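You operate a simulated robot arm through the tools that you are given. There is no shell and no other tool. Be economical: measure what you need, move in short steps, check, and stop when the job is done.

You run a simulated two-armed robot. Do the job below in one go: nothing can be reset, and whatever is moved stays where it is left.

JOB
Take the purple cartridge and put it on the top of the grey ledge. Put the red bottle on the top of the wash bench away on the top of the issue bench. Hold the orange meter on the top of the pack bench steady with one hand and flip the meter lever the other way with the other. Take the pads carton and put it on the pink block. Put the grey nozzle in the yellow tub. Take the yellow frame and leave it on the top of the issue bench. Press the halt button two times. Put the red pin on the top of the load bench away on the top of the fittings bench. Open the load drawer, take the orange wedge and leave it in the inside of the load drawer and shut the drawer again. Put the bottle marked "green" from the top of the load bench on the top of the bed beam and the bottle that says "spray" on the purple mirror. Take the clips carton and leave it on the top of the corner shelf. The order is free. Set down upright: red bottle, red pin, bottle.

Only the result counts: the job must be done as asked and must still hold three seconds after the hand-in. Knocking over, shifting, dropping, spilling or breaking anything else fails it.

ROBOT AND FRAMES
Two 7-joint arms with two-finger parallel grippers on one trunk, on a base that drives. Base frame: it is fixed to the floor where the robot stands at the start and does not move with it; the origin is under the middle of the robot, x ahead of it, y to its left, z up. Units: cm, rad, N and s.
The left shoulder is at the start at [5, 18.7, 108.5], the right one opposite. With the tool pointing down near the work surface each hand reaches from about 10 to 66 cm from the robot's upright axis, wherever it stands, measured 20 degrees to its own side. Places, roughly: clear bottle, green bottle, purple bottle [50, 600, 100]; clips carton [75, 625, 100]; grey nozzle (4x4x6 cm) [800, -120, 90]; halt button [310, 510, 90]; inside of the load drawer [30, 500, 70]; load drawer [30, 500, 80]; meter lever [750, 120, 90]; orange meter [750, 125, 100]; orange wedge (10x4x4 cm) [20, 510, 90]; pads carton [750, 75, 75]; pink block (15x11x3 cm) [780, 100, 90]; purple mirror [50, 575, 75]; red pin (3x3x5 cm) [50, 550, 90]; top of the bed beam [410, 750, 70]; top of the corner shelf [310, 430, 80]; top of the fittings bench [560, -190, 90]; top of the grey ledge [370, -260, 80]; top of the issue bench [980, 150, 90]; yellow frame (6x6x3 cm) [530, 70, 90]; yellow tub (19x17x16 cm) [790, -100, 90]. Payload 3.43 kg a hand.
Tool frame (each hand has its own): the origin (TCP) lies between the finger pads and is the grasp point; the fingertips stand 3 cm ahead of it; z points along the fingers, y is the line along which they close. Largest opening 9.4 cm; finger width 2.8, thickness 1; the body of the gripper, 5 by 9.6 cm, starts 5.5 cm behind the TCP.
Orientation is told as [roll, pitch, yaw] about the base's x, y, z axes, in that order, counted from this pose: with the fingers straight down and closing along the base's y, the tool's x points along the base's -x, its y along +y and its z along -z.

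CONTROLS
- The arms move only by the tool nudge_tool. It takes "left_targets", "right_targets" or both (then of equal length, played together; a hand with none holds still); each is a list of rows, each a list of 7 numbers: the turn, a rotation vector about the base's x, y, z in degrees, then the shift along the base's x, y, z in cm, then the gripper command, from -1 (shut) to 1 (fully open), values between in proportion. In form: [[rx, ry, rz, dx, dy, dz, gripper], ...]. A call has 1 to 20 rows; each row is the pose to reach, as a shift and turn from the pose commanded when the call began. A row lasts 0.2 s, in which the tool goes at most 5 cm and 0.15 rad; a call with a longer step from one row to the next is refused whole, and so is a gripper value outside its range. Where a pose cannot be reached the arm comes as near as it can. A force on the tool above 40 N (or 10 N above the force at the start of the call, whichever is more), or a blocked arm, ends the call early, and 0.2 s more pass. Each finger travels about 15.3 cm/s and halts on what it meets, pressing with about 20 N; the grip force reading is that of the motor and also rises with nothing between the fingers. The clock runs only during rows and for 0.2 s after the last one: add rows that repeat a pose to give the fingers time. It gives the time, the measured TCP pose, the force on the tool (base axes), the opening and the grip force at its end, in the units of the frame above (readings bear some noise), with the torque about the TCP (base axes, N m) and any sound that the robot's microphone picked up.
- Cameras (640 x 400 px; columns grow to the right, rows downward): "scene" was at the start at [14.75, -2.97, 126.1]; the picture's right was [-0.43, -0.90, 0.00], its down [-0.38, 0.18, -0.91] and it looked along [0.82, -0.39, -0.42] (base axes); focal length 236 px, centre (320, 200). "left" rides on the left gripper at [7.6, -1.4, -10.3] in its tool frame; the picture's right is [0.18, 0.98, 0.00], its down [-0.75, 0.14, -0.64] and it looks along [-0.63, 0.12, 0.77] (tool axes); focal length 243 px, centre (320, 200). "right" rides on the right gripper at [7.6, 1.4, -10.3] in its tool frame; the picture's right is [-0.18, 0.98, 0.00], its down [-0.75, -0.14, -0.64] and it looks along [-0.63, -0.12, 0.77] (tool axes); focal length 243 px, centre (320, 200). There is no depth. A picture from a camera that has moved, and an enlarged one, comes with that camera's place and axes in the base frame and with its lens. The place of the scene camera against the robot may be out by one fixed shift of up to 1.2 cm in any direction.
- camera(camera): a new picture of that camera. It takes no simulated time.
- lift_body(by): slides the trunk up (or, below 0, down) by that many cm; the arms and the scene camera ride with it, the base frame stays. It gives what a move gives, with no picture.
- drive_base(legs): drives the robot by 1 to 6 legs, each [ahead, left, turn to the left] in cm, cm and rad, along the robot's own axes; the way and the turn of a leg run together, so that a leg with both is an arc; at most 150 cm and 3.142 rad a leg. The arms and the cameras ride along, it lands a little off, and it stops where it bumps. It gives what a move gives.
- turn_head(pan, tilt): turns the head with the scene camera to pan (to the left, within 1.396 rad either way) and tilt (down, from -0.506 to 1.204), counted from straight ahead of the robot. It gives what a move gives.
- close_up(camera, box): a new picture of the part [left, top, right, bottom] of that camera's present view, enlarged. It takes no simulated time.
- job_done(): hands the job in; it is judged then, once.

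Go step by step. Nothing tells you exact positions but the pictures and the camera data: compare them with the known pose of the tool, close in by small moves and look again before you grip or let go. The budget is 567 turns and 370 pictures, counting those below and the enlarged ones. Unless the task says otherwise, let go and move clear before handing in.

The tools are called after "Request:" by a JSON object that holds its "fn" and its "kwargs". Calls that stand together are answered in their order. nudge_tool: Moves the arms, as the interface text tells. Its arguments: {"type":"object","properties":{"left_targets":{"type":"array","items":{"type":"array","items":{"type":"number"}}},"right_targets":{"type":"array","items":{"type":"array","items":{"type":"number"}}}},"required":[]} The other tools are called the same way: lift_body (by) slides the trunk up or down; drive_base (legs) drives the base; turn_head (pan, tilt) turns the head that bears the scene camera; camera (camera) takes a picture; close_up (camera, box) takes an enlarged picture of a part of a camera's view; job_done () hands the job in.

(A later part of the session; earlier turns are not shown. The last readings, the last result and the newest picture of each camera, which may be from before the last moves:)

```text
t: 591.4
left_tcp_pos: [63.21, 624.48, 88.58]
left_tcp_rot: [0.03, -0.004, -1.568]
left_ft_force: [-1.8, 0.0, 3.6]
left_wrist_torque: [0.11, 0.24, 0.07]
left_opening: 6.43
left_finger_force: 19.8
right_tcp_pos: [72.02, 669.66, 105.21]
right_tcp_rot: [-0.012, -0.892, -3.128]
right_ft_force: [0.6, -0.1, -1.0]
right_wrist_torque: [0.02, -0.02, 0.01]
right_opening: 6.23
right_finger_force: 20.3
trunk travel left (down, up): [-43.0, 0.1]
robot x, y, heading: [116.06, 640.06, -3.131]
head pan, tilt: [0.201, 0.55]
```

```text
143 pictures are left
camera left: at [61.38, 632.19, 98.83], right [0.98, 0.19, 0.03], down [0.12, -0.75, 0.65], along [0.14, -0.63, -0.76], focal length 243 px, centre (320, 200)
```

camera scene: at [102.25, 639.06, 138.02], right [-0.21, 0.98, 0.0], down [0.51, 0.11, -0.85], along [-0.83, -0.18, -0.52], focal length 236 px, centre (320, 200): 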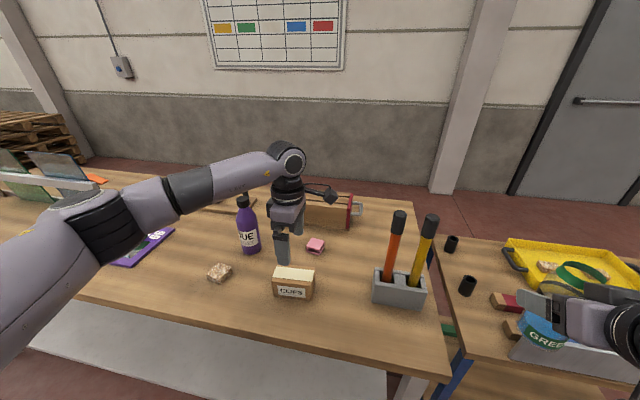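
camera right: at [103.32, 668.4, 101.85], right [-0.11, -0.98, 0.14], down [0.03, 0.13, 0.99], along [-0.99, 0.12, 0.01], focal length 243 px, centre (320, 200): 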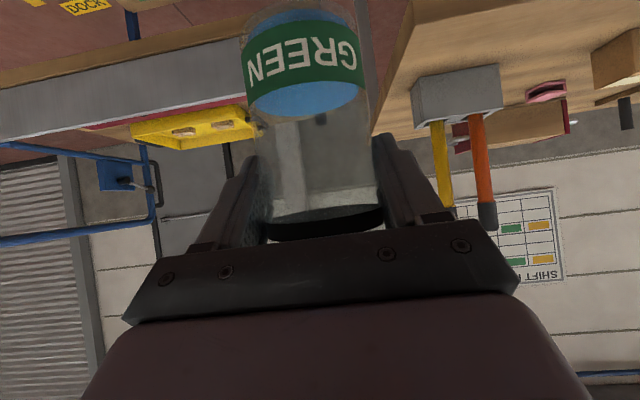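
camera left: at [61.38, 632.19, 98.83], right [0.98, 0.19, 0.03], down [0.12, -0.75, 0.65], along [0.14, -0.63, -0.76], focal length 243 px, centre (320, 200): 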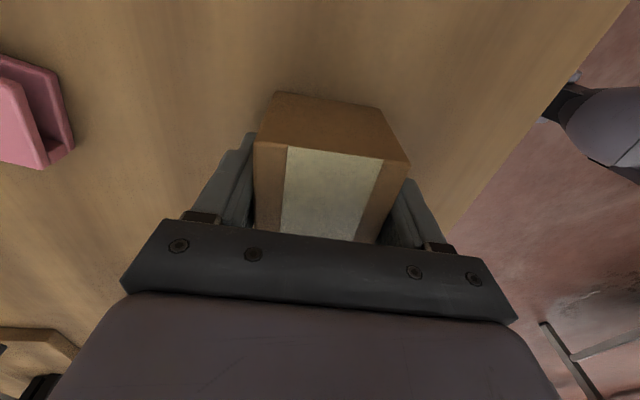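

The clips carton is gripped. I'll lift it and retract.

Request:
{"fn": "nudge_tool", "kwargs": {"left_targets": [[0, 0, 0, 0, 0, 3, -1], [0, 0, 0, 0, 0, 7, -1], [0, 0, 0, 0, 0, 11, -1], [0, 0, 0, 2, 0, 15, -1], [0, 0, 0, 6, 0, 17, -1], [0, 0, 0, 10, 0, 18, -1], [0, 0, 0, 14, 0, 19, -1]]}}

Request:
{"fn": "camera", "kwargs": {"camera": "left"}}

```text
t: 593.0
left_tcp_pos: [77.16, 624.63, 107.65]
left_tcp_rot: [0.031, -0.006, -1.57]
left_ft_force: [0.2, -0.3, -2.1]
left_wrist_torque: [0.0, 0.03, 0.02]
left_opening: 6.47
left_finger_force: 19.7
right_tcp_pos: [72.09, 669.64, 105.26]
right_tcp_rot: [-0.013, -0.893, -3.126]
right_ft_force: [0.4, 0.7, -0.6]
right_wrist_torque: [-0.04, 0.03, -0.03]
right_opening: 6.22
right_finger_force: 19.7
trunk travel left (down, up): [-43.0, 0.1]
robot x, y, heading: [116.26, 640.36, -3.138]
head pan, tilt: [0.201, 0.55]
```

```text
142 pictures are left
camera left: at [75.38, 632.31, 117.95], right [0.98, 0.19, 0.03], down [0.12, -0.75, 0.65], along [0.14, -0.64, -0.76], focal length 243 px, centre (320, 200)
```

left: 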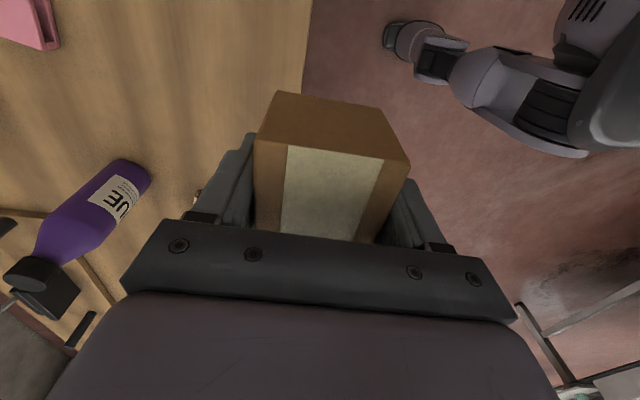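

I'll back up, turn to face east, and look at the bed for the beam, shelf and halt button.

Request:
{"fn": "drive_base", "kwargs": {"legs": [[-75, 0, 0], [0, 0, 1.571], [0, 0, 1.571]]}}

Request:
{"fn": "turn_head", "kwargs": {"pan": 0.4, "tilt": 0.35}}

Request:
{"fn": "camera", "kwargs": {"camera": "scene"}}

Request:
{"fn": "turn_head", "kwargs": {"pan": -0.6, "tilt": 0.35}}

Request:
{"fn": "camera", "kwargs": {"camera": "scene"}}

```text
t: 604.9
left_tcp_pos: [231.58, 658.66, 107.71]
left_tcp_rot: [0.03, -0.005, 1.624]
left_ft_force: [0.3, 0.1, -2.0]
left_wrist_torque: [-0.03, -0.01, -0.02]
left_opening: 6.41
left_finger_force: 20.3
right_tcp_pos: [239.06, 614.07, 105.2]
right_tcp_rot: [-0.013, -0.892, 0.065]
right_ft_force: [-0.7, -0.4, -0.8]
right_wrist_torque: [-0.01, 0.0, 0.0]
right_opening: 6.22
right_finger_force: 20.1
trunk travel left (down, up): [-43.0, 0.1]
robot x, y, heading: [193.29, 641.39, 0.058]
head pan, tilt: [0.201, 0.55]
```

```text
t: 605.6
left_tcp_pos: [231.59, 658.55, 107.72]
left_tcp_rot: [0.031, -0.006, 1.624]
left_ft_force: [-0.1, 0.8, -2.6]
left_wrist_torque: [-0.04, 0.01, 0.01]
left_opening: 6.42
left_finger_force: 19.9
right_tcp_pos: [239.15, 614.05, 105.32]
right_tcp_rot: [-0.012, -0.894, 0.064]
right_ft_force: [0.7, 0.0, -1.3]
right_wrist_torque: [-0.06, -0.01, 0.01]
right_opening: 6.22
right_finger_force: 20.1
trunk travel left (down, up): [-43.0, 0.1]
robot x, y, heading: [193.19, 641.51, 0.059]
head pan, tilt: [0.4, 0.351]
```

```text
141 pictures are left
camera scene: at [207.97, 646.68, 139.83], right [0.44, -0.9, 0.0], down [-0.31, -0.15, -0.94], along [0.84, 0.42, -0.34], focal length 236 px, centre (320, 200)
```

scene: 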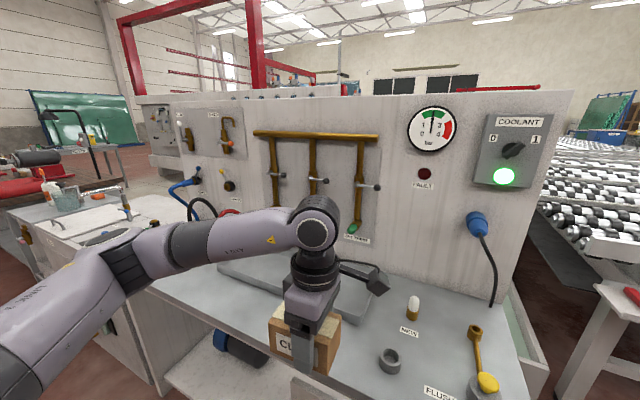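

```text
t: 606.9
left_tcp_pos: [231.55, 658.6, 107.59]
left_tcp_rot: [0.032, -0.003, 1.623]
left_ft_force: [-1.2, -0.2, -2.0]
left_wrist_torque: [-0.02, 0.01, 0.0]
left_opening: 6.43
left_finger_force: 20.0
right_tcp_pos: [239.0, 614.03, 105.34]
right_tcp_rot: [-0.013, -0.892, 0.065]
right_ft_force: [-0.3, -0.2, -1.9]
right_wrist_torque: [0.05, 0.0, 0.03]
right_opening: 6.23
right_finger_force: 19.1
trunk travel left (down, up): [-43.0, 0.1]
robot x, y, heading: [193.32, 641.15, 0.061]
head pan, tilt: [-0.6, 0.351]
```

```text
140 pictures are left
camera scene: at [207.61, 637.77, 139.84], right [-0.51, -0.86, 0.0], down [-0.29, 0.18, -0.94], along [0.81, -0.48, -0.34], focal length 236 px, centre (320, 200)
```

scene: 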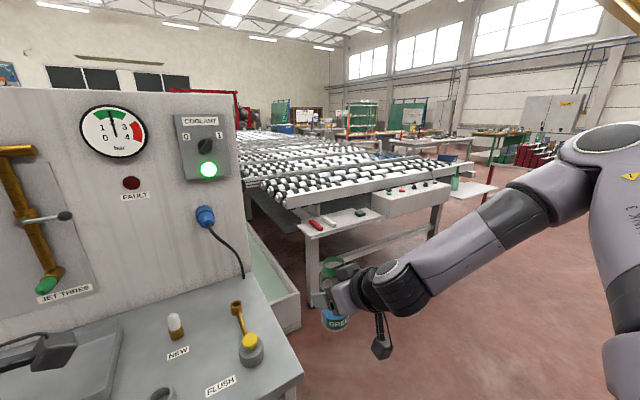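

Ahead is a coolant console; the bed's control box (halt) is at about [310,510] and the small corner shelf at [310,430] beyond it. The beam is behind the console. I'll go south to the shelf first with the clips carton.

Request:
{"fn": "drive_base", "kwargs": {"legs": [[-8, 0, 0], [0, -110, -0.06], [0, -112, 0]]}}

Request:
{"fn": "turn_head", "kwargs": {"pan": 0.15, "tilt": 0.4}}

Request:
{"fn": "camera", "kwargs": {"camera": "scene"}}

```text
t: 618.4
left_tcp_pos: [226.87, 433.9, 107.71]
left_tcp_rot: [0.031, -0.006, 1.55]
left_ft_force: [-0.5, -0.5, -2.3]
left_wrist_torque: [-0.03, -0.04, 0.02]
left_opening: 6.4
left_finger_force: 20.3
right_tcp_pos: [230.94, 388.76, 105.32]
right_tcp_rot: [-0.012, -0.892, -0.007]
right_ft_force: [0.4, -0.9, -1.0]
right_wrist_torque: [-0.02, 0.02, -0.05]
right_opening: 6.22
right_finger_force: 20.0
trunk travel left (down, up): [-43.0, 0.1]
robot x, y, heading: [187.12, 418.95, -0.016]
head pan, tilt: [-0.6, 0.351]
```

```text
t: 619.5
left_tcp_pos: [226.79, 433.83, 107.63]
left_tcp_rot: [0.032, -0.006, 1.55]
left_ft_force: [0.3, 0.4, -1.3]
left_wrist_torque: [-0.03, -0.02, 0.01]
left_opening: 6.42
left_finger_force: 19.9
right_tcp_pos: [231.03, 388.71, 105.28]
right_tcp_rot: [-0.011, -0.892, -0.011]
right_ft_force: [-0.6, -0.4, -1.4]
right_wrist_torque: [0.01, -0.01, 0.02]
right_opening: 6.23
right_finger_force: 20.4
trunk travel left (down, up): [-43.0, 0.1]
robot x, y, heading: [187.22, 419.21, -0.015]
head pan, tilt: [0.15, 0.4]
```

```text
139 pictures are left
camera scene: at [202.9, 421.47, 139.39], right [0.13, -0.99, 0.0], down [-0.39, -0.05, -0.92], along [0.91, 0.12, -0.39], focal length 236 px, centre (320, 200)
```

scene: 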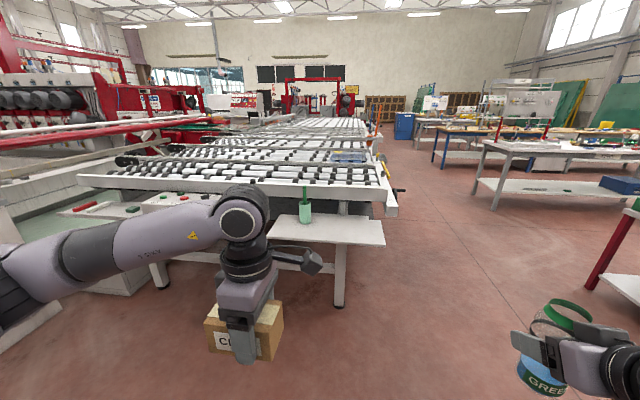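

The corner shelf spans about x 295–328, y 402–461, with a green thing on its left half. I'll approach so the carton can go at about [310,420].

Request:
{"fn": "drive_base", "kwargs": {"legs": [[66, -12, 0.015]]}}

Request:
{"fn": "turn_head", "kwargs": {"pan": 0.1, "tilt": 0.65}}

Request:
{"fn": "camera", "kwargs": {"camera": "scene"}}

Request:
{"fn": "camera", "kwargs": {"camera": "left"}}

```text
t: 623.2
left_tcp_pos: [292.04, 420.96, 107.6]
left_tcp_rot: [0.032, -0.006, 1.555]
left_ft_force: [0.3, -0.7, -2.3]
left_wrist_torque: [0.0, 0.03, 0.0]
left_opening: 6.41
left_finger_force: 19.8
right_tcp_pos: [296.41, 375.93, 105.3]
right_tcp_rot: [-0.012, -0.891, -0.004]
right_ft_force: [-0.3, 0.3, -1.9]
right_wrist_torque: [0.01, 0.02, -0.03]
right_opening: 6.24
right_finger_force: 20.3
trunk travel left (down, up): [-43.0, 0.1]
robot x, y, heading: [252.68, 406.14, -0.009]
head pan, tilt: [0.15, 0.4]
```

```text
t: 624.0
left_tcp_pos: [292.03, 421.0, 107.69]
left_tcp_rot: [0.031, -0.005, 1.555]
left_ft_force: [-0.7, 1.1, -2.6]
left_wrist_torque: [0.0, 0.02, 0.0]
left_opening: 6.43
left_finger_force: 20.1
right_tcp_pos: [296.5, 375.89, 105.16]
right_tcp_rot: [-0.013, -0.891, -0.006]
right_ft_force: [0.0, -1.2, -1.3]
right_wrist_torque: [-0.01, 0.04, 0.01]
right_opening: 6.21
right_finger_force: 19.6
trunk travel left (down, up): [-43.0, 0.1]
robot x, y, heading: [252.98, 406.3, -0.011]
head pan, tilt: [0.099, 0.649]
```

```text
138 pictures are left
camera scene: at [267.68, 408.05, 137.14], right [0.09, -1.0, 0.0], down [-0.6, -0.05, -0.8], along [0.79, 0.07, -0.6], focal length 236 px, centre (320, 200)
```

scene: 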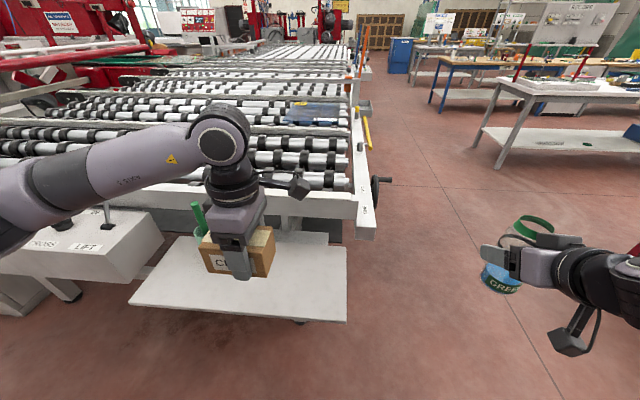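

```text
137 pictures are left
camera left: at [293.66, 413.35, 117.89], right [-0.99, -0.17, 0.03], down [-0.11, 0.75, 0.65], along [-0.13, 0.64, -0.76], focal length 243 px, centre (320, 200)
```

left: 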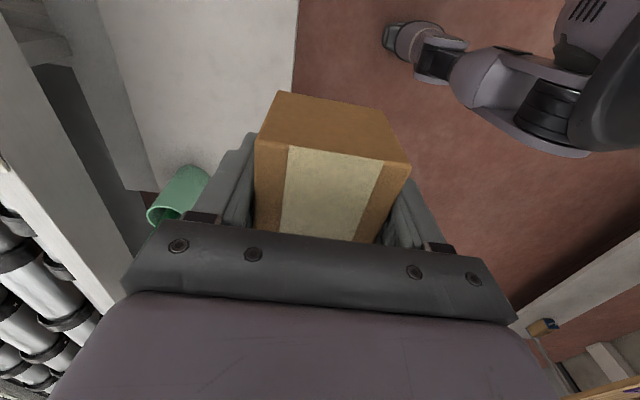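

I'll extend over the shelf to [307,420] and lower.

Request:
{"fn": "nudge_tool", "kwargs": {"left_targets": [[0, 0, 0, 4, 0, 0, -1], [0, 0, 0, 8, 0, -1, -1], [0, 0, 0, 12, -0.5, -3, -1], [0, 0, 0, 15, -0.7, -6, -1], [0, 0, 0, 15, -0.7, -10, -1], [0, 0, 0, 15, -0.7, -14, -1]]}}

Request:
{"fn": "camera", "kwargs": {"camera": "scene"}}

Request:
{"fn": "camera", "kwargs": {"camera": "left"}}

```text
t: 625.4
left_tcp_pos: [307.05, 420.47, 93.69]
left_tcp_rot: [0.03, -0.006, 1.555]
left_ft_force: [-0.2, 0.0, -2.2]
left_wrist_torque: [-0.03, -0.02, 0.01]
left_opening: 6.43
left_finger_force: 20.1
right_tcp_pos: [296.32, 375.97, 105.16]
right_tcp_rot: [-0.012, -0.891, -0.005]
right_ft_force: [-0.1, 0.1, -0.9]
right_wrist_torque: [-0.05, -0.02, 0.04]
right_opening: 6.22
right_finger_force: 20.7
trunk travel left (down, up): [-43.0, 0.1]
robot x, y, heading: [252.72, 406.44, -0.008]
head pan, tilt: [0.099, 0.649]
```

```text
136 pictures are left
camera scene: at [267.72, 408.05, 137.13], right [0.09, -1.0, 0.0], down [-0.6, -0.05, -0.8], along [0.79, 0.07, -0.61], focal length 236 px, centre (320, 200)
```

scene: 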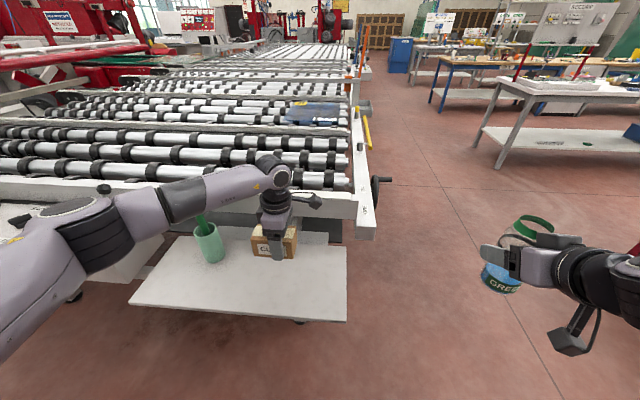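

```text
135 pictures are left
camera left: at [308.56, 412.75, 103.99], right [-0.99, -0.17, 0.03], down [-0.11, 0.75, 0.65], along [-0.13, 0.64, -0.76], focal length 243 px, centre (320, 200)
```

left: 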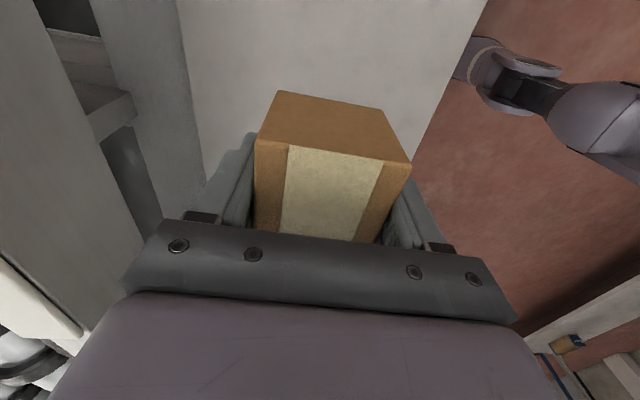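

Well placed over the shelf. I'll lower to contact.

Request:
{"fn": "nudge_tool", "kwargs": {"left_targets": [[0, 0, 0, 0, 0, -3, -1], [0, 0, 0, 0, 0, -6, -1], [0, 0, 0, 0, 0, -7.5, -1], [0, 0, 0, 0, 0, -8.5, -1], [0, 0, 0, 0, 0, -9.2, -1]]}}

```text
t: 626.6
left_tcp_pos: [306.92, 420.36, 84.32]
left_tcp_rot: [0.031, -0.005, 1.553]
left_ft_force: [-0.6, 0.7, -1.5]
left_wrist_torque: [-0.02, 0.0, 0.02]
left_opening: 6.42
left_finger_force: 20.2
right_tcp_pos: [296.28, 375.99, 105.26]
right_tcp_rot: [-0.011, -0.893, -0.006]
right_ft_force: [0.3, -1.1, -0.9]
right_wrist_torque: [0.04, -0.02, 0.06]
right_opening: 6.21
right_finger_force: 20.2
trunk travel left (down, up): [-43.0, 0.1]
robot x, y, heading: [252.65, 406.16, -0.013]
head pan, tilt: [0.099, 0.649]
```

Request:
{"fn": "nudge_tool", "kwargs": {"left_targets": [[0, 0, 0, 0, 0, -0.7, -1], [0, 0, 0, 0, 0, -1.4, -1], [0, 0, 0, 0, 0, -2.1, -1]]}}

Request:
{"fn": "close_up", "kwargs": {"camera": "scene", "box": [180, 180, 360, 330]}}

```text
t: 627.4
left_tcp_pos: [307.18, 420.25, 83.05]
left_tcp_rot: [0.02, 0.0, 1.551]
left_ft_force: [-4.5, 1.3, 36.2]
left_wrist_torque: [-0.07, -1.26, 0.09]
left_opening: 6.45
left_finger_force: 19.9
right_tcp_pos: [296.03, 375.9, 105.47]
right_tcp_rot: [-0.012, -0.896, -0.006]
right_ft_force: [1.2, -0.2, -1.1]
right_wrist_torque: [0.0, 0.01, -0.02]
right_opening: 6.22
right_finger_force: 19.7
trunk travel left (down, up): [-43.0, 0.1]
robot x, y, heading: [252.54, 406.1, -0.013]
head pan, tilt: [0.099, 0.649]
```

```text
2.67 times, centred on (270, 255) of scene
camera zoom: at [267.21, 407.95, 137.26], right [0.09, -1.0, 0.0], down [-0.6, -0.05, -0.8], along [0.8, 0.07, -0.6], focal length 628 px, centre (453, 53)
```

zoom: 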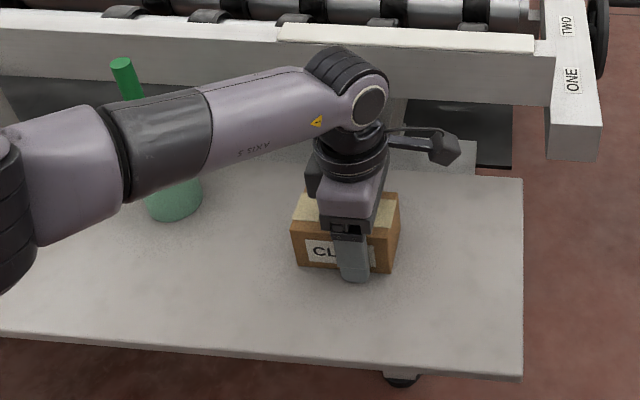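

It's firmly on the shelf. I'll ease up, release and rise.

Request:
{"fn": "nudge_tool", "kwargs": {"left_targets": [[0, 0, 0, 0, 0, 0.8, -1], [0, 0, 0, 0, 0, 0.8, 0], [0, 0, 0, 0, 0, 0.8, 0.9], [0, 0, 0, 0, 0, 0.8, 0.9], [0, 0, 0, 0, 0, 4, 0.9], [0, 0, 0, 0, 0, 8, 0.9], [0, 0, 0, 0, 0, 12, 0.9], [0, 0, 0, -3, 0, 16, 0.9], [0, 0, 0, -7, 0, 18, 0.9], [0, 0, 0, -11, 0, 20, 0.9], [0, 0, 0, -14, 0, 23, 0.9]]}}

Request:
{"fn": "camera", "kwargs": {"camera": "scene"}}

```text
t: 629.8
left_tcp_pos: [293.04, 420.27, 105.44]
left_tcp_rot: [0.031, -0.006, 1.555]
left_ft_force: [-0.9, -0.1, -0.4]
left_wrist_torque: [-0.02, 0.01, 0.0]
left_opening: 8.92
left_finger_force: 0.1
right_tcp_pos: [296.35, 375.93, 105.3]
right_tcp_rot: [-0.011, -0.892, -0.005]
right_ft_force: [0.1, -0.3, -0.4]
right_wrist_torque: [-0.01, -0.01, 0.0]
right_opening: 6.23
right_finger_force: 19.7
trunk travel left (down, up): [-43.0, 0.1]
robot x, y, heading: [252.78, 406.0, -0.012]
head pan, tilt: [0.099, 0.649]
```

```text
133 pictures are left
camera scene: at [267.62, 408.03, 137.14], right [0.09, -1.0, 0.0], down [-0.6, -0.05, -0.8], along [0.79, 0.07, -0.6], focal length 236 px, centre (320, 200)
```

scene: 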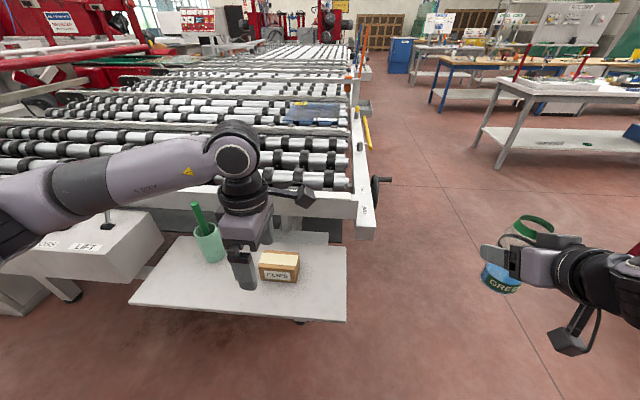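

The clips carton is on the shelf. Next, the halt button: I'll back a bit, move north, rotate the left hand back, and look at the control box.

Request:
{"fn": "drive_base", "kwargs": {"legs": [[-22, 0, 0.01], [0, 85, 0]]}}

Request:
{"fn": "nudge_tool", "kwargs": {"left_targets": [[0, 0, -8, -1, 2, 1, -1], [0, 0, -16, -2, 4, 2, -1], [0, 0, -24, -3, 6, 3, -1], [0, 0, -32, -3, 8, 3, -1], [0, 0, -40, -3, 8, 3, -1], [0, 0, -48, -3, 8, 3, -1], [0, 0, -56, -3, 8, 3, -1], [0, 0, -64, -3, 8, 3, -1], [0, 0, -72, -3, 8, 3, -1], [0, 0, -80, -3, 8, 3, -1], [0, 0, -88, -3, 8, 3, -1]]}}

Request:
{"fn": "camera", "kwargs": {"camera": "scene"}}

```text
t: 635.7
left_tcp_pos: [271.65, 507.26, 105.26]
left_tcp_rot: [0.032, -0.005, 1.549]
left_ft_force: [-0.2, 0.5, -0.4]
left_wrist_torque: [-0.05, -0.01, -0.01]
left_opening: 8.94
left_finger_force: 0.0
right_tcp_pos: [274.93, 462.86, 105.22]
right_tcp_rot: [-0.012, -0.89, -0.007]
right_ft_force: [0.4, -0.1, -0.9]
right_wrist_torque: [-0.03, 0.02, 0.01]
right_opening: 6.22
right_finger_force: 20.0
trunk travel left (down, up): [-43.0, 0.1]
robot x, y, heading: [231.04, 493.47, -0.016]
head pan, tilt: [0.099, 0.649]
```

```text
t: 638.1
left_tcp_pos: [268.7, 515.19, 108.35]
left_tcp_rot: [0.033, -0.004, 0.009]
left_ft_force: [-0.2, 0.3, -0.1]
left_wrist_torque: [0.03, -0.02, 0.01]
left_opening: 0.0
left_finger_force: 20.2
right_tcp_pos: [274.85, 462.74, 105.28]
right_tcp_rot: [-0.011, -0.891, -0.009]
right_ft_force: [-0.5, 0.9, -0.8]
right_wrist_torque: [0.01, 0.0, -0.01]
right_opening: 6.22
right_finger_force: 20.1
trunk travel left (down, up): [-43.0, 0.1]
robot x, y, heading: [231.27, 493.25, -0.019]
head pan, tilt: [0.099, 0.649]
```

```text
132 pictures are left
camera scene: at [246.25, 495.01, 137.14], right [0.09, -1.0, 0.0], down [-0.6, -0.05, -0.8], along [0.79, 0.07, -0.6], focal length 236 px, centre (320, 200)
```

scene: 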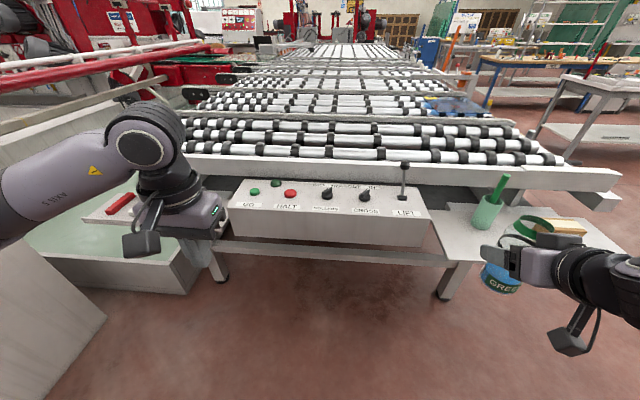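

The HALT button (red) is at about [314,512]. I'll move up moderately, keeping the jar clear of the levers, and bring the closed left fingers above it.

Request:
{"fn": "drive_base", "kwargs": {"legs": [[24, 0, 0.018]]}}

Request:
{"fn": "nudge_tool", "kwargs": {"left_targets": [[0, 0, 0, 4, 0, 0, -1], [0, 0, 0, 8, -1, 0, -1], [0, 0, 0, 12, -2, -2, -1], [0, 0, 0, 15, -3, -4, -1]]}}

Request:
{"fn": "camera", "kwargs": {"camera": "left"}}

Request:
{"fn": "camera", "kwargs": {"camera": "scene"}}

```text
t: 639.9
left_tcp_pos: [292.28, 515.67, 108.28]
left_tcp_rot: [0.031, -0.006, 0.029]
left_ft_force: [0.0, 0.3, -0.2]
left_wrist_torque: [0.03, -0.01, 0.01]
left_opening: 0.0
left_finger_force: 19.8
right_tcp_pos: [299.26, 463.43, 105.31]
right_tcp_rot: [-0.011, -0.892, 0.009]
right_ft_force: [-0.1, -1.3, -1.2]
right_wrist_torque: [-0.01, -0.02, 0.02]
right_opening: 6.21
right_finger_force: 19.7
trunk travel left (down, up): [-43.0, 0.1]
robot x, y, heading: [254.95, 493.3, 0.0]
head pan, tilt: [0.099, 0.649]
```

```text
t: 640.9
left_tcp_pos: [307.17, 512.5, 103.95]
left_tcp_rot: [0.032, -0.007, 0.03]
left_ft_force: [0.5, -1.3, -0.2]
left_wrist_torque: [-0.01, -0.02, -0.02]
left_opening: 0.0
left_finger_force: 19.9
right_tcp_pos: [299.25, 463.4, 105.21]
right_tcp_rot: [-0.013, -0.894, 0.007]
right_ft_force: [0.5, 0.2, -1.3]
right_wrist_torque: [0.02, 0.0, -0.03]
right_opening: 6.2
right_finger_force: 19.8
trunk travel left (down, up): [-43.0, 0.1]
robot x, y, heading: [255.21, 493.4, -0.0]
head pan, tilt: [0.099, 0.649]
```

```text
131 pictures are left
camera left: at [299.57, 510.55, 114.18], right [-0.21, 0.98, 0.03], down [0.75, 0.14, 0.65], along [0.63, 0.16, -0.76], focal length 243 px, centre (320, 200)
```

left: 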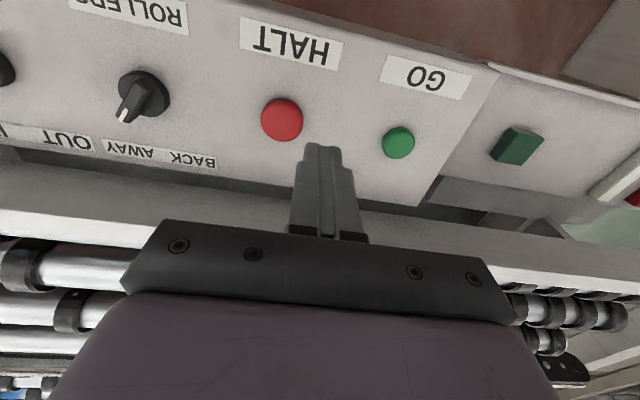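

```text
130 pictures are left
camera scene: at [270.09, 495.06, 137.13], right [0.1, -0.99, 0.0], down [-0.6, -0.06, -0.8], along [0.79, 0.08, -0.6], focal length 236 px, centre (320, 200)
```

scene: 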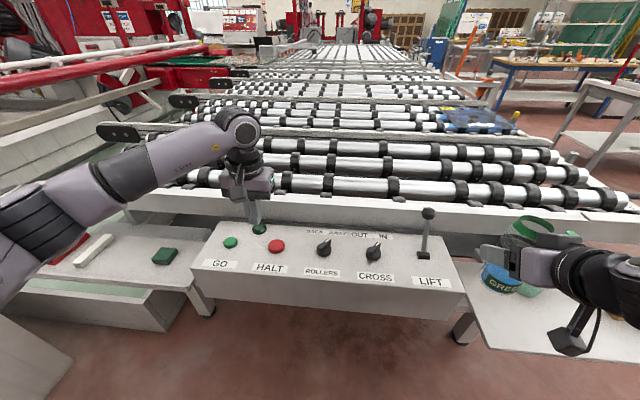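

HALT triangulates to about [308.5,509.7,92.9]. I'll position over it and descend near.

Request:
{"fn": "nudge_tool", "kwargs": {"left_targets": [[0, 0, 0, 1, -2, 0, -1], [0, 0, 0, 1.3, -2.8, -2, -1], [0, 0, 0, 1.3, -2.8, -5, -1]]}}

Request:
{"fn": "camera", "kwargs": {"camera": "left"}}

Request:
{"fn": "close_up", "kwargs": {"camera": "scene", "box": [190, 180, 350, 300]}}

```text
t: 641.6
left_tcp_pos: [308.38, 509.93, 99.18]
left_tcp_rot: [0.032, -0.005, 0.029]
left_ft_force: [0.4, 0.4, -0.2]
left_wrist_torque: [0.02, 0.0, -0.02]
left_opening: 0.01
left_finger_force: 20.1
right_tcp_pos: [299.13, 463.31, 105.19]
right_tcp_rot: [-0.013, -0.892, 0.009]
right_ft_force: [-0.2, 0.2, -1.5]
right_wrist_torque: [-0.06, 0.01, -0.01]
right_opening: 6.24
right_finger_force: 19.7
trunk travel left (down, up): [-43.0, 0.1]
robot x, y, heading: [254.99, 493.29, 0.0]
head pan, tilt: [0.099, 0.649]
```

```text
129 pictures are left
camera left: at [300.78, 507.98, 109.39], right [-0.21, 0.98, 0.03], down [0.75, 0.14, 0.65], along [0.63, 0.16, -0.76], focal length 243 px, centre (320, 200)
```

left: 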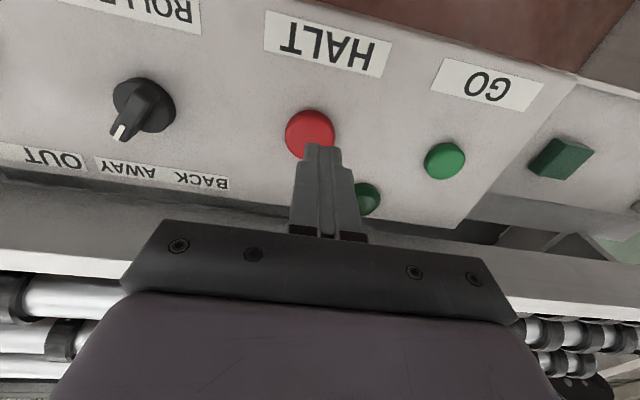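

```text
3.33 times, centred on (270, 240) of scene
camera zoom: at [270.07, 495.11, 137.14], right [0.1, -0.99, 0.0], down [-0.6, -0.06, -0.8], along [0.79, 0.08, -0.6], focal length 786 px, centre (487, 67)
```

zoom: 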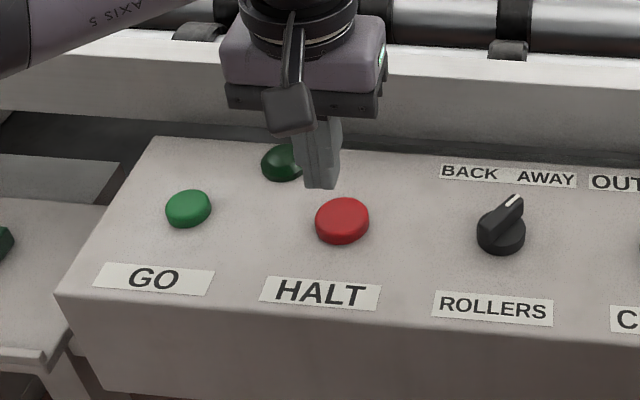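

I'll shift +0.7 in x and press down, watching force and sound.

Request:
{"fn": "nudge_tool", "kwargs": {"left_targets": [[0, 0, 0, 0.7, -0.3, -1.5, -1], [0, 0, 0, 0.7, -0.3, -3, -1], [0, 0, 0, 0.7, -0.3, -4, -1]]}}

Request:
{"fn": "nudge_tool", "kwargs": {"left_targets": [[0, 0, 0, 0, 0, -0.4, -1], [0, 0, 0, 0, 0, -0.8, -1], [0, 0, 0, 0, 0, -1.2, -1]]}}

```text
t: 642.5
left_tcp_pos: [309.12, 509.45, 95.29]
left_tcp_rot: [0.031, -0.004, 0.028]
left_ft_force: [0.5, -0.4, 0.3]
left_wrist_torque: [-0.01, -0.01, 0.0]
left_opening: 0.0
left_finger_force: 19.8
right_tcp_pos: [299.17, 463.44, 105.28]
right_tcp_rot: [-0.012, -0.892, 0.007]
right_ft_force: [-0.5, 0.5, -1.1]
right_wrist_torque: [0.02, 0.01, 0.01]
right_opening: 6.23
right_finger_force: 19.8
trunk travel left (down, up): [-43.0, 0.1]
robot x, y, heading: [254.61, 492.67, 0.001]
head pan, tilt: [0.099, 0.649]
```

```text
t: 643.2
left_tcp_pos: [309.29, 509.45, 94.04]
left_tcp_rot: [0.031, -0.006, 0.027]
left_ft_force: [0.5, -1.0, 2.2]
left_wrist_torque: [0.0, 0.01, 0.01]
left_opening: 0.0
left_finger_force: 19.7
right_tcp_pos: [299.18, 463.5, 105.13]
right_tcp_rot: [-0.012, -0.892, 0.008]
right_ft_force: [0.2, 0.2, 0.0]
right_wrist_torque: [0.02, 0.01, -0.01]
right_opening: 6.2
right_finger_force: 20.1
trunk travel left (down, up): [-43.0, 0.1]
robot x, y, heading: [255.26, 492.9, -0.002]
head pan, tilt: [0.099, 0.649]
```

Request:
{"fn": "nudge_tool", "kwargs": {"left_targets": [[0, 0, 0, 0, 0, -0.3, -1], [0, 0, 0, 0, 0, -0.6, -1]]}}

Request:
{"fn": "close_up", "kwargs": {"camera": "scene", "box": [190, 180, 350, 300]}}

```text
t: 643.9
left_tcp_pos: [309.21, 509.52, 93.7]
left_tcp_rot: [0.029, -0.008, 0.031]
left_ft_force: [-0.5, 0.2, 8.3]
left_wrist_torque: [-0.02, 0.03, -0.06]
left_opening: 0.0
left_finger_force: 20.4
right_tcp_pos: [299.13, 463.34, 105.33]
right_tcp_rot: [-0.012, -0.894, 0.009]
right_ft_force: [0.9, -1.1, -1.5]
right_wrist_torque: [0.0, -0.02, -0.04]
right_opening: 6.19
right_finger_force: 18.9
trunk travel left (down, up): [-43.0, 0.1]
robot x, y, heading: [255.1, 493.35, 0.003]
head pan, tilt: [0.099, 0.649]
heard: click
```

```text
3.33 times, centred on (270, 240) of scene
camera zoom: at [269.97, 495.08, 137.16], right [0.1, -0.99, 0.0], down [-0.6, -0.06, -0.8], along [0.79, 0.08, -0.6], focal length 786 px, centre (487, 67)
```

zoom: 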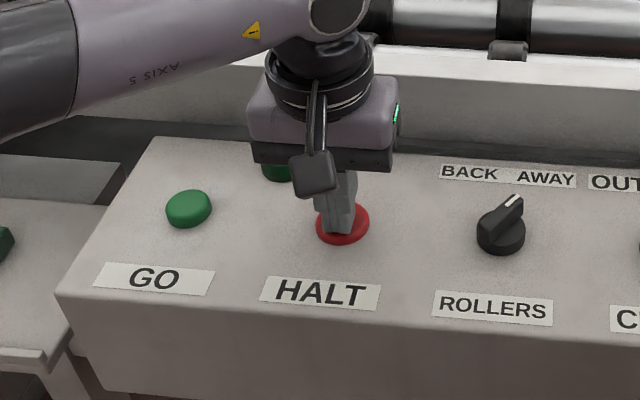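

"Click" – that's one press. I'll release fully and press a second time by the same amount.

Request:
{"fn": "nudge_tool", "kwargs": {"left_targets": [[0, 0, 0, 0, 0, 1, -1], [0, 0, 0, 0, 0, 2.2, -1], [0, 0, 0, 0, 0, 2.2, -1]]}}

Request:
{"fn": "nudge_tool", "kwargs": {"left_targets": [[0, 0, 0, 0, 0, -1, -1], [0, 0, 0, 0, 0, -1.7, -1], [0, 0, 0, 0, 0, -2.2, -1], [0, 0, 0, 0, 0, -2.35, -1]]}}

Request:
{"fn": "nudge_tool", "kwargs": {"left_targets": [[0, 0, 0, 0, 0, 3, -1], [0, 0, 0, 0, 0, 7, -1], [0, 0, 0, -3, 0, 10, -1], [0, 0, 0, -7, 1, 12, -1], [0, 0, 0, -11, 2, 13, -1], [0, 0, 0, -14, 3, 14, 1]]}}

```text
t: 644.6
left_tcp_pos: [309.14, 509.55, 95.79]
left_tcp_rot: [0.031, -0.005, 0.031]
left_ft_force: [0.3, -0.1, 0.3]
left_wrist_torque: [0.02, -0.01, 0.01]
left_opening: 0.0
left_finger_force: 20.3
right_tcp_pos: [299.13, 463.34, 105.19]
right_tcp_rot: [-0.013, -0.892, 0.008]
right_ft_force: [-0.3, -0.1, -0.9]
right_wrist_torque: [-0.01, -0.03, -0.01]
right_opening: 6.2
right_finger_force: 20.1
trunk travel left (down, up): [-43.0, 0.1]
robot x, y, heading: [255.43, 493.31, 0.003]
head pan, tilt: [0.099, 0.649]
```

```text
t: 645.6
left_tcp_pos: [309.13, 509.54, 93.64]
left_tcp_rot: [0.033, -0.01, 0.03]
left_ft_force: [-0.7, 3.4, 14.9]
left_wrist_torque: [0.05, 0.16, -0.1]
left_opening: 0.0
left_finger_force: 19.6
right_tcp_pos: [299.16, 463.37, 105.39]
right_tcp_rot: [-0.011, -0.893, 0.008]
right_ft_force: [-0.1, -0.7, -0.4]
right_wrist_torque: [-0.01, -0.03, -0.01]
right_opening: 6.24
right_finger_force: 20.5
trunk travel left (down, up): [-43.0, 0.1]
robot x, y, heading: [254.89, 493.34, -0.002]
head pan, tilt: [0.099, 0.649]
heard: click
```

```text
t: 647.0
left_tcp_pos: [294.95, 512.68, 107.58]
left_tcp_rot: [0.031, -0.004, 0.029]
left_ft_force: [-0.3, -0.1, 0.2]
left_wrist_torque: [-0.03, 0.01, 0.0]
left_opening: 9.4
left_finger_force: 0.1
right_tcp_pos: [299.09, 463.51, 105.29]
right_tcp_rot: [-0.011, -0.891, 0.009]
right_ft_force: [0.3, 0.6, 0.2]
right_wrist_torque: [-0.01, 0.0, -0.03]
right_opening: 6.22
right_finger_force: 20.5
trunk travel left (down, up): [-43.0, 0.1]
robot x, y, heading: [254.81, 493.21, -0.002]
head pan, tilt: [0.099, 0.649]
```

Two clicks heard, so HALT was pressed twice. Now I'll look for the bed beam at [410,750].

Request:
{"fn": "turn_head", "kwargs": {"pan": 0.95, "tilt": 0.25}}

Request:
{"fn": "camera", "kwargs": {"camera": "scene"}}

```text
t: 648.2
left_tcp_pos: [295.06, 512.61, 107.62]
left_tcp_rot: [0.031, -0.005, 0.031]
left_ft_force: [0.5, -0.1, 1.1]
left_wrist_torque: [0.02, -0.01, -0.01]
left_opening: 9.4
left_finger_force: 0.0
right_tcp_pos: [299.17, 463.42, 105.27]
right_tcp_rot: [-0.012, -0.892, 0.009]
right_ft_force: [-0.5, -0.3, -1.3]
right_wrist_torque: [-0.01, -0.03, 0.0]
right_opening: 6.24
right_finger_force: 20.3
trunk travel left (down, up): [-43.0, 0.1]
robot x, y, heading: [254.62, 493.21, -0.0]
head pan, tilt: [0.949, 0.25]
```

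```text
126 pictures are left
camera scene: at [266.84, 501.82, 140.78], right [0.81, -0.58, 0.0], down [-0.14, -0.2, -0.97], along [0.56, 0.79, -0.25], focal length 236 px, centre (320, 200)
```

scene: 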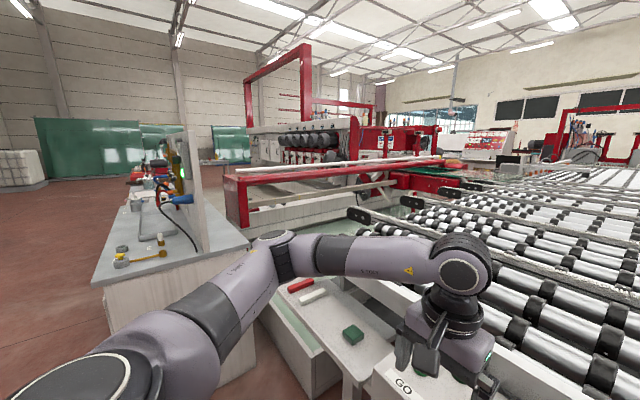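

Request:
{"fn": "close_up", "kwargs": {"camera": "scene", "box": [190, 110, 450, 270]}}

```text
2.46 times, centred on (320, 190) of scene
camera zoom: at [266.84, 501.82, 140.78], right [0.81, -0.58, 0.0], down [-0.14, -0.2, -0.97], along [0.56, 0.79, -0.25], focal length 580 px, centre (320, 225)
```

zoom: 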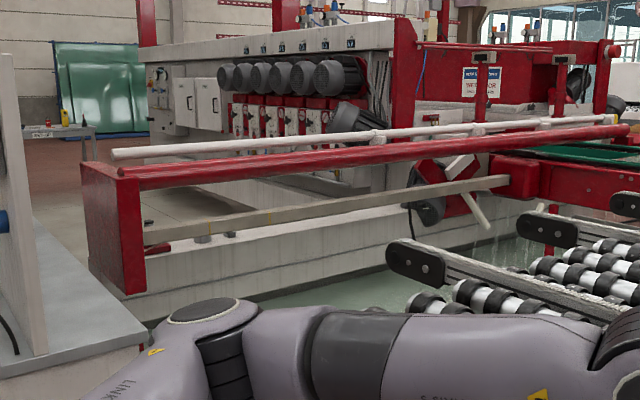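

The beam seems to be the beige bar below the red rail, behind the console. I'll drive round past the console's north end to see access.

Request:
{"fn": "drive_base", "kwargs": {"legs": [[-75, 0, 0], [0, 120, 0], [0, 120, 0]]}}

Request:
{"fn": "turn_head", "kwargs": {"pan": 0.5, "tilt": 0.25}}

Request:
{"fn": "camera", "kwargs": {"camera": "scene"}}

```text
t: 663.6
left_tcp_pos: [236.28, 750.31, 107.59]
left_tcp_rot: [0.03, -0.006, -0.044]
left_ft_force: [0.0, 0.6, -0.3]
left_wrist_torque: [0.02, -0.02, 0.02]
left_opening: 9.4
left_finger_force: 0.1
right_tcp_pos: [236.62, 700.95, 105.39]
right_tcp_rot: [-0.013, -0.893, -0.067]
right_ft_force: [-0.7, 0.9, -0.6]
right_wrist_torque: [0.0, 0.01, 0.01]
right_opening: 6.25
right_finger_force: 20.6
trunk travel left (down, up): [-43.0, 0.1]
robot x, y, heading: [194.73, 734.07, -0.071]
head pan, tilt: [0.949, 0.25]
```

```text
t: 664.5
left_tcp_pos: [236.16, 750.41, 107.6]
left_tcp_rot: [0.031, -0.005, -0.044]
left_ft_force: [-0.2, -0.2, 0.5]
left_wrist_torque: [-0.01, -0.01, 0.02]
left_opening: 9.42
left_finger_force: 0.0
right_tcp_pos: [236.67, 700.92, 105.26]
right_tcp_rot: [-0.012, -0.891, -0.068]
right_ft_force: [-0.6, 0.7, -1.1]
right_wrist_torque: [0.02, -0.03, 0.0]
right_opening: 6.21
right_finger_force: 20.2
trunk travel left (down, up): [-43.0, 0.1]
robot x, y, heading: [194.55, 734.21, -0.072]
head pan, tilt: [0.499, 0.25]
```

```text
124 pictures are left
camera scene: at [209.67, 738.39, 140.79], right [0.41, -0.91, 0.0], down [-0.22, -0.1, -0.97], along [0.88, 0.4, -0.25], focal length 236 px, centre (320, 200)
```

scene: 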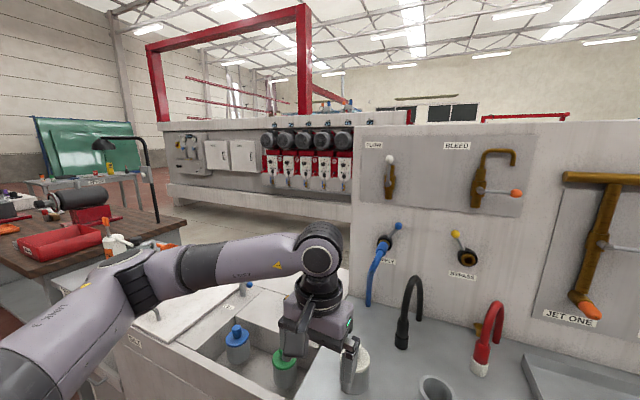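

Request:
{"fn": "drive_base", "kwargs": {"legs": [[-10, 0, 0.07], [0, 70, 0]]}}

Request:
{"fn": "turn_head", "kwargs": {"pan": 0.0, "tilt": 0.3}}

Request:
{"fn": "camera", "kwargs": {"camera": "scene"}}

Request:
{"fn": "turn_head", "kwargs": {"pan": 1.0, "tilt": 0.4}}

Request:
{"fn": "camera", "kwargs": {"camera": "scene"}}

```text
t: 669.1
left_tcp_pos: [225.31, 824.89, 107.67]
left_tcp_rot: [0.032, -0.005, 0.023]
left_ft_force: [0.5, -0.6, -0.3]
left_wrist_torque: [0.0, -0.03, -0.02]
left_opening: 9.4
left_finger_force: 0.1
right_tcp_pos: [229.09, 775.65, 105.26]
right_tcp_rot: [-0.012, -0.894, 0.001]
right_ft_force: [0.2, -0.8, -1.1]
right_wrist_torque: [-0.01, 0.01, -0.01]
right_opening: 6.21
right_finger_force: 20.1
trunk travel left (down, up): [-43.0, 0.1]
robot x, y, heading: [185.02, 805.74, -0.004]
head pan, tilt: [0.499, 0.25]
```

```text
t: 670.0
left_tcp_pos: [225.36, 824.81, 107.5]
left_tcp_rot: [0.031, -0.004, 0.024]
left_ft_force: [-0.3, -0.2, -0.2]
left_wrist_torque: [0.02, -0.01, -0.01]
left_opening: 9.39
left_finger_force: 0.1
right_tcp_pos: [229.1, 775.78, 105.18]
right_tcp_rot: [-0.012, -0.891, 0.001]
right_ft_force: [-0.6, 0.5, -0.7]
right_wrist_torque: [-0.01, 0.02, 0.01]
right_opening: 6.23
right_finger_force: 19.9
trunk travel left (down, up): [-43.0, 0.1]
robot x, y, heading: [185.28, 805.76, -0.003]
head pan, tilt: [0.0, 0.3]
```

```text
123 pictures are left
camera scene: at [200.9, 806.66, 140.31], right [0.0, -1.0, 0.0], down [-0.3, 0.0, -0.96], along [0.96, 0.0, -0.3], focal length 236 px, centre (320, 200)
```

scene: 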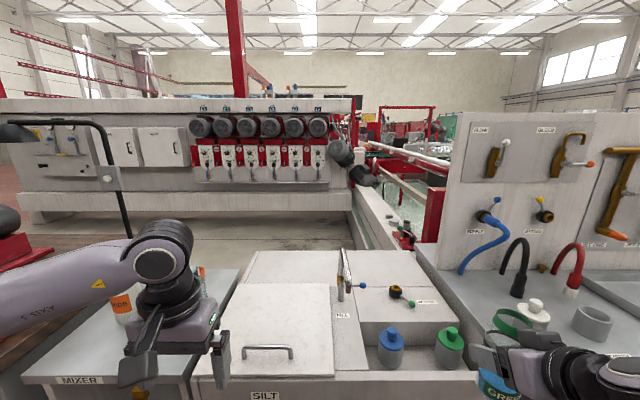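

```text
t: 671.3
left_tcp_pos: [225.52, 824.91, 107.65]
left_tcp_rot: [0.031, -0.004, 0.024]
left_ft_force: [-0.1, -0.3, 0.6]
left_wrist_torque: [0.01, 0.01, 0.0]
left_opening: 9.4
left_finger_force: 0.0
right_tcp_pos: [229.14, 775.67, 105.24]
right_tcp_rot: [-0.011, -0.892, 0.0]
right_ft_force: [-0.6, 0.6, -0.6]
right_wrist_torque: [0.03, -0.02, -0.02]
right_opening: 6.22
right_finger_force: 20.1
trunk travel left (down, up): [-43.0, 0.1]
robot x, y, heading: [185.14, 805.67, 0.003]
head pan, tilt: [1.0, 0.4]
```

```text
122 pictures are left
camera scene: at [196.6, 814.46, 139.39], right [0.84, -0.54, 0.0], down [-0.21, -0.33, -0.92], along [0.5, 0.77, -0.39], focal length 236 px, centre (320, 200)
```

scene: 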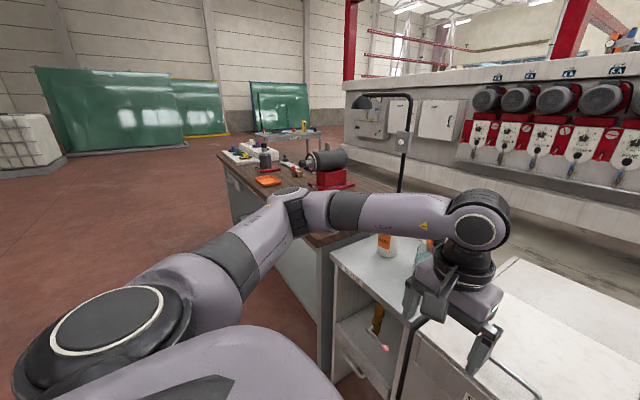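

Request:
{"fn": "turn_head", "kwargs": {"pan": -0.25, "tilt": 0.3}}

Request:
{"fn": "close_up", "kwargs": {"camera": "scene", "box": [200, 100, 460, 300]}}

```text
t: 672.8
left_tcp_pos: [225.41, 824.88, 107.66]
left_tcp_rot: [0.031, -0.007, 0.024]
left_ft_force: [0.0, 0.0, 0.9]
left_wrist_torque: [0.02, -0.01, 0.0]
left_opening: 9.4
left_finger_force: 0.0
right_tcp_pos: [229.11, 775.75, 105.24]
right_tcp_rot: [-0.013, -0.892, 0.001]
right_ft_force: [-0.1, 0.5, -0.6]
right_wrist_torque: [0.01, 0.0, 0.0]
right_opening: 6.23
right_finger_force: 20.2
trunk travel left (down, up): [-43.0, 0.1]
robot x, y, heading: [185.08, 805.56, -0.006]
head pan, tilt: [-0.25, 0.3]
```

```text
2.00 times, centred on (330, 200) of scene
camera zoom: at [200.6, 804.35, 140.31], right [-0.25, -0.97, 0.0], down [-0.29, 0.07, -0.96], along [0.92, -0.24, -0.3], focal length 471 px, centre (300, 200)
```

zoom: 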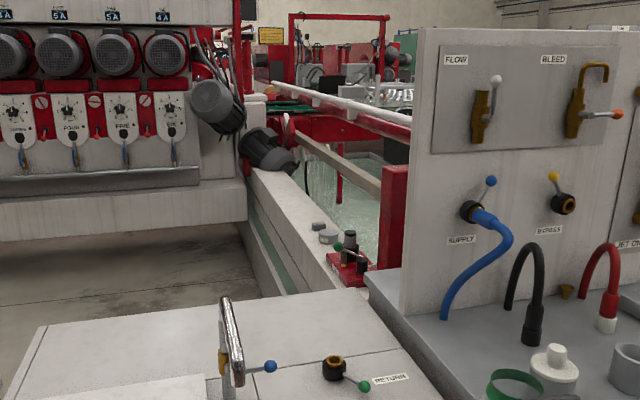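

The bed beam is the broad white wall-top behind the console at y about 750. It can be reached from the open area to the east, by going round the north end of the dark desk. I'll drive north and look.

Request:
{"fn": "drive_base", "kwargs": {"legs": [[0, 0, 1.571], [130, 5, 0], [130, 0, 0]]}}

Request:
{"fn": "turn_head", "kwargs": {"pan": -0.5, "tilt": 0.25}}

Request:
{"fn": "camera", "kwargs": {"camera": "scene"}}

```text
t: 689.2
left_tcp_pos: [152.8, 1103.68, 107.44]
left_tcp_rot: [0.031, -0.005, 1.621]
left_ft_force: [0.1, 0.7, 0.8]
left_wrist_torque: [0.01, 0.0, 0.0]
left_opening: 9.42
left_finger_force: 0.1
right_tcp_pos: [202.0, 1108.58, 105.29]
right_tcp_rot: [-0.012, -0.892, 1.599]
right_ft_force: [-0.1, 0.7, -1.6]
right_wrist_torque: [-0.01, 0.04, 0.06]
right_opening: 6.21
right_finger_force: 20.2
trunk travel left (down, up): [-43.0, 0.1]
robot x, y, heading: [172.88, 1063.76, 1.597]
head pan, tilt: [-0.25, 0.3]
```

```text
t: 690.0
left_tcp_pos: [152.79, 1103.61, 107.65]
left_tcp_rot: [0.03, -0.005, 1.62]
left_ft_force: [-0.4, -0.5, -0.2]
left_wrist_torque: [0.01, 0.01, -0.05]
left_opening: 9.38
left_finger_force: 0.0
right_tcp_pos: [201.98, 1108.73, 105.17]
right_tcp_rot: [-0.012, -0.891, 1.598]
right_ft_force: [0.5, -0.1, -0.9]
right_wrist_torque: [-0.02, -0.02, -0.03]
right_opening: 6.21
right_finger_force: 19.6
trunk travel left (down, up): [-43.0, 0.1]
robot x, y, heading: [173.28, 1063.97, 1.594]
head pan, tilt: [-0.499, 0.25]
```

```text
120 pictures are left
camera scene: at [177.73, 1079.02, 140.78], right [0.89, -0.46, 0.0], down [-0.11, -0.22, -0.97], along [0.44, 0.86, -0.25], focal length 236 px, centre (320, 200)
```

scene: 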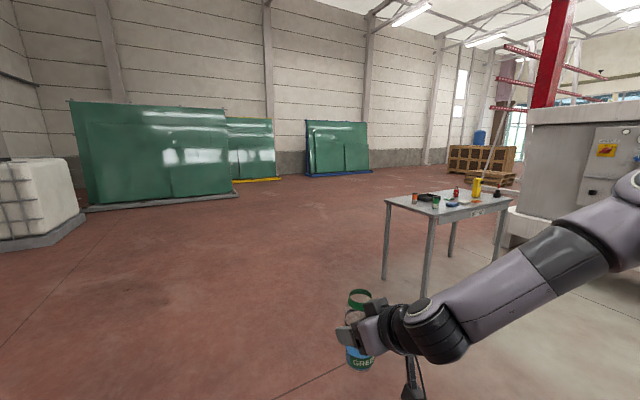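

Request:
{"fn": "turn_head", "kwargs": {"pan": -1.3, "tilt": 0.35}}

Request:
{"fn": "camera", "kwargs": {"camera": "scene"}}

```text
t: 691.1
left_tcp_pos: [152.74, 1103.56, 107.62]
left_tcp_rot: [0.032, -0.006, 1.622]
left_ft_force: [0.5, -1.0, 1.1]
left_wrist_torque: [0.0, 0.04, 0.0]
left_opening: 9.42
left_finger_force: 0.0
right_tcp_pos: [201.93, 1108.67, 105.31]
right_tcp_rot: [-0.013, -0.893, 1.599]
right_ft_force: [1.0, -0.6, -0.4]
right_wrist_torque: [-0.02, 0.0, 0.01]
right_opening: 6.25
right_finger_force: 19.7
trunk travel left (down, up): [-43.0, 0.1]
robot x, y, heading: [173.04, 1063.71, 1.593]
head pan, tilt: [-1.3, 0.351]
```

```text
119 pictures are left
camera scene: at [182.37, 1073.42, 139.84], right [0.29, -0.96, 0.0], down [-0.33, -0.1, -0.94], along [0.9, 0.27, -0.34], focal length 236 px, centre (320, 200)
```

scene: 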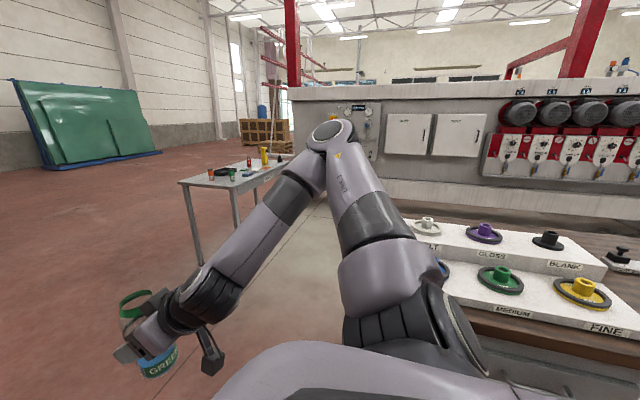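

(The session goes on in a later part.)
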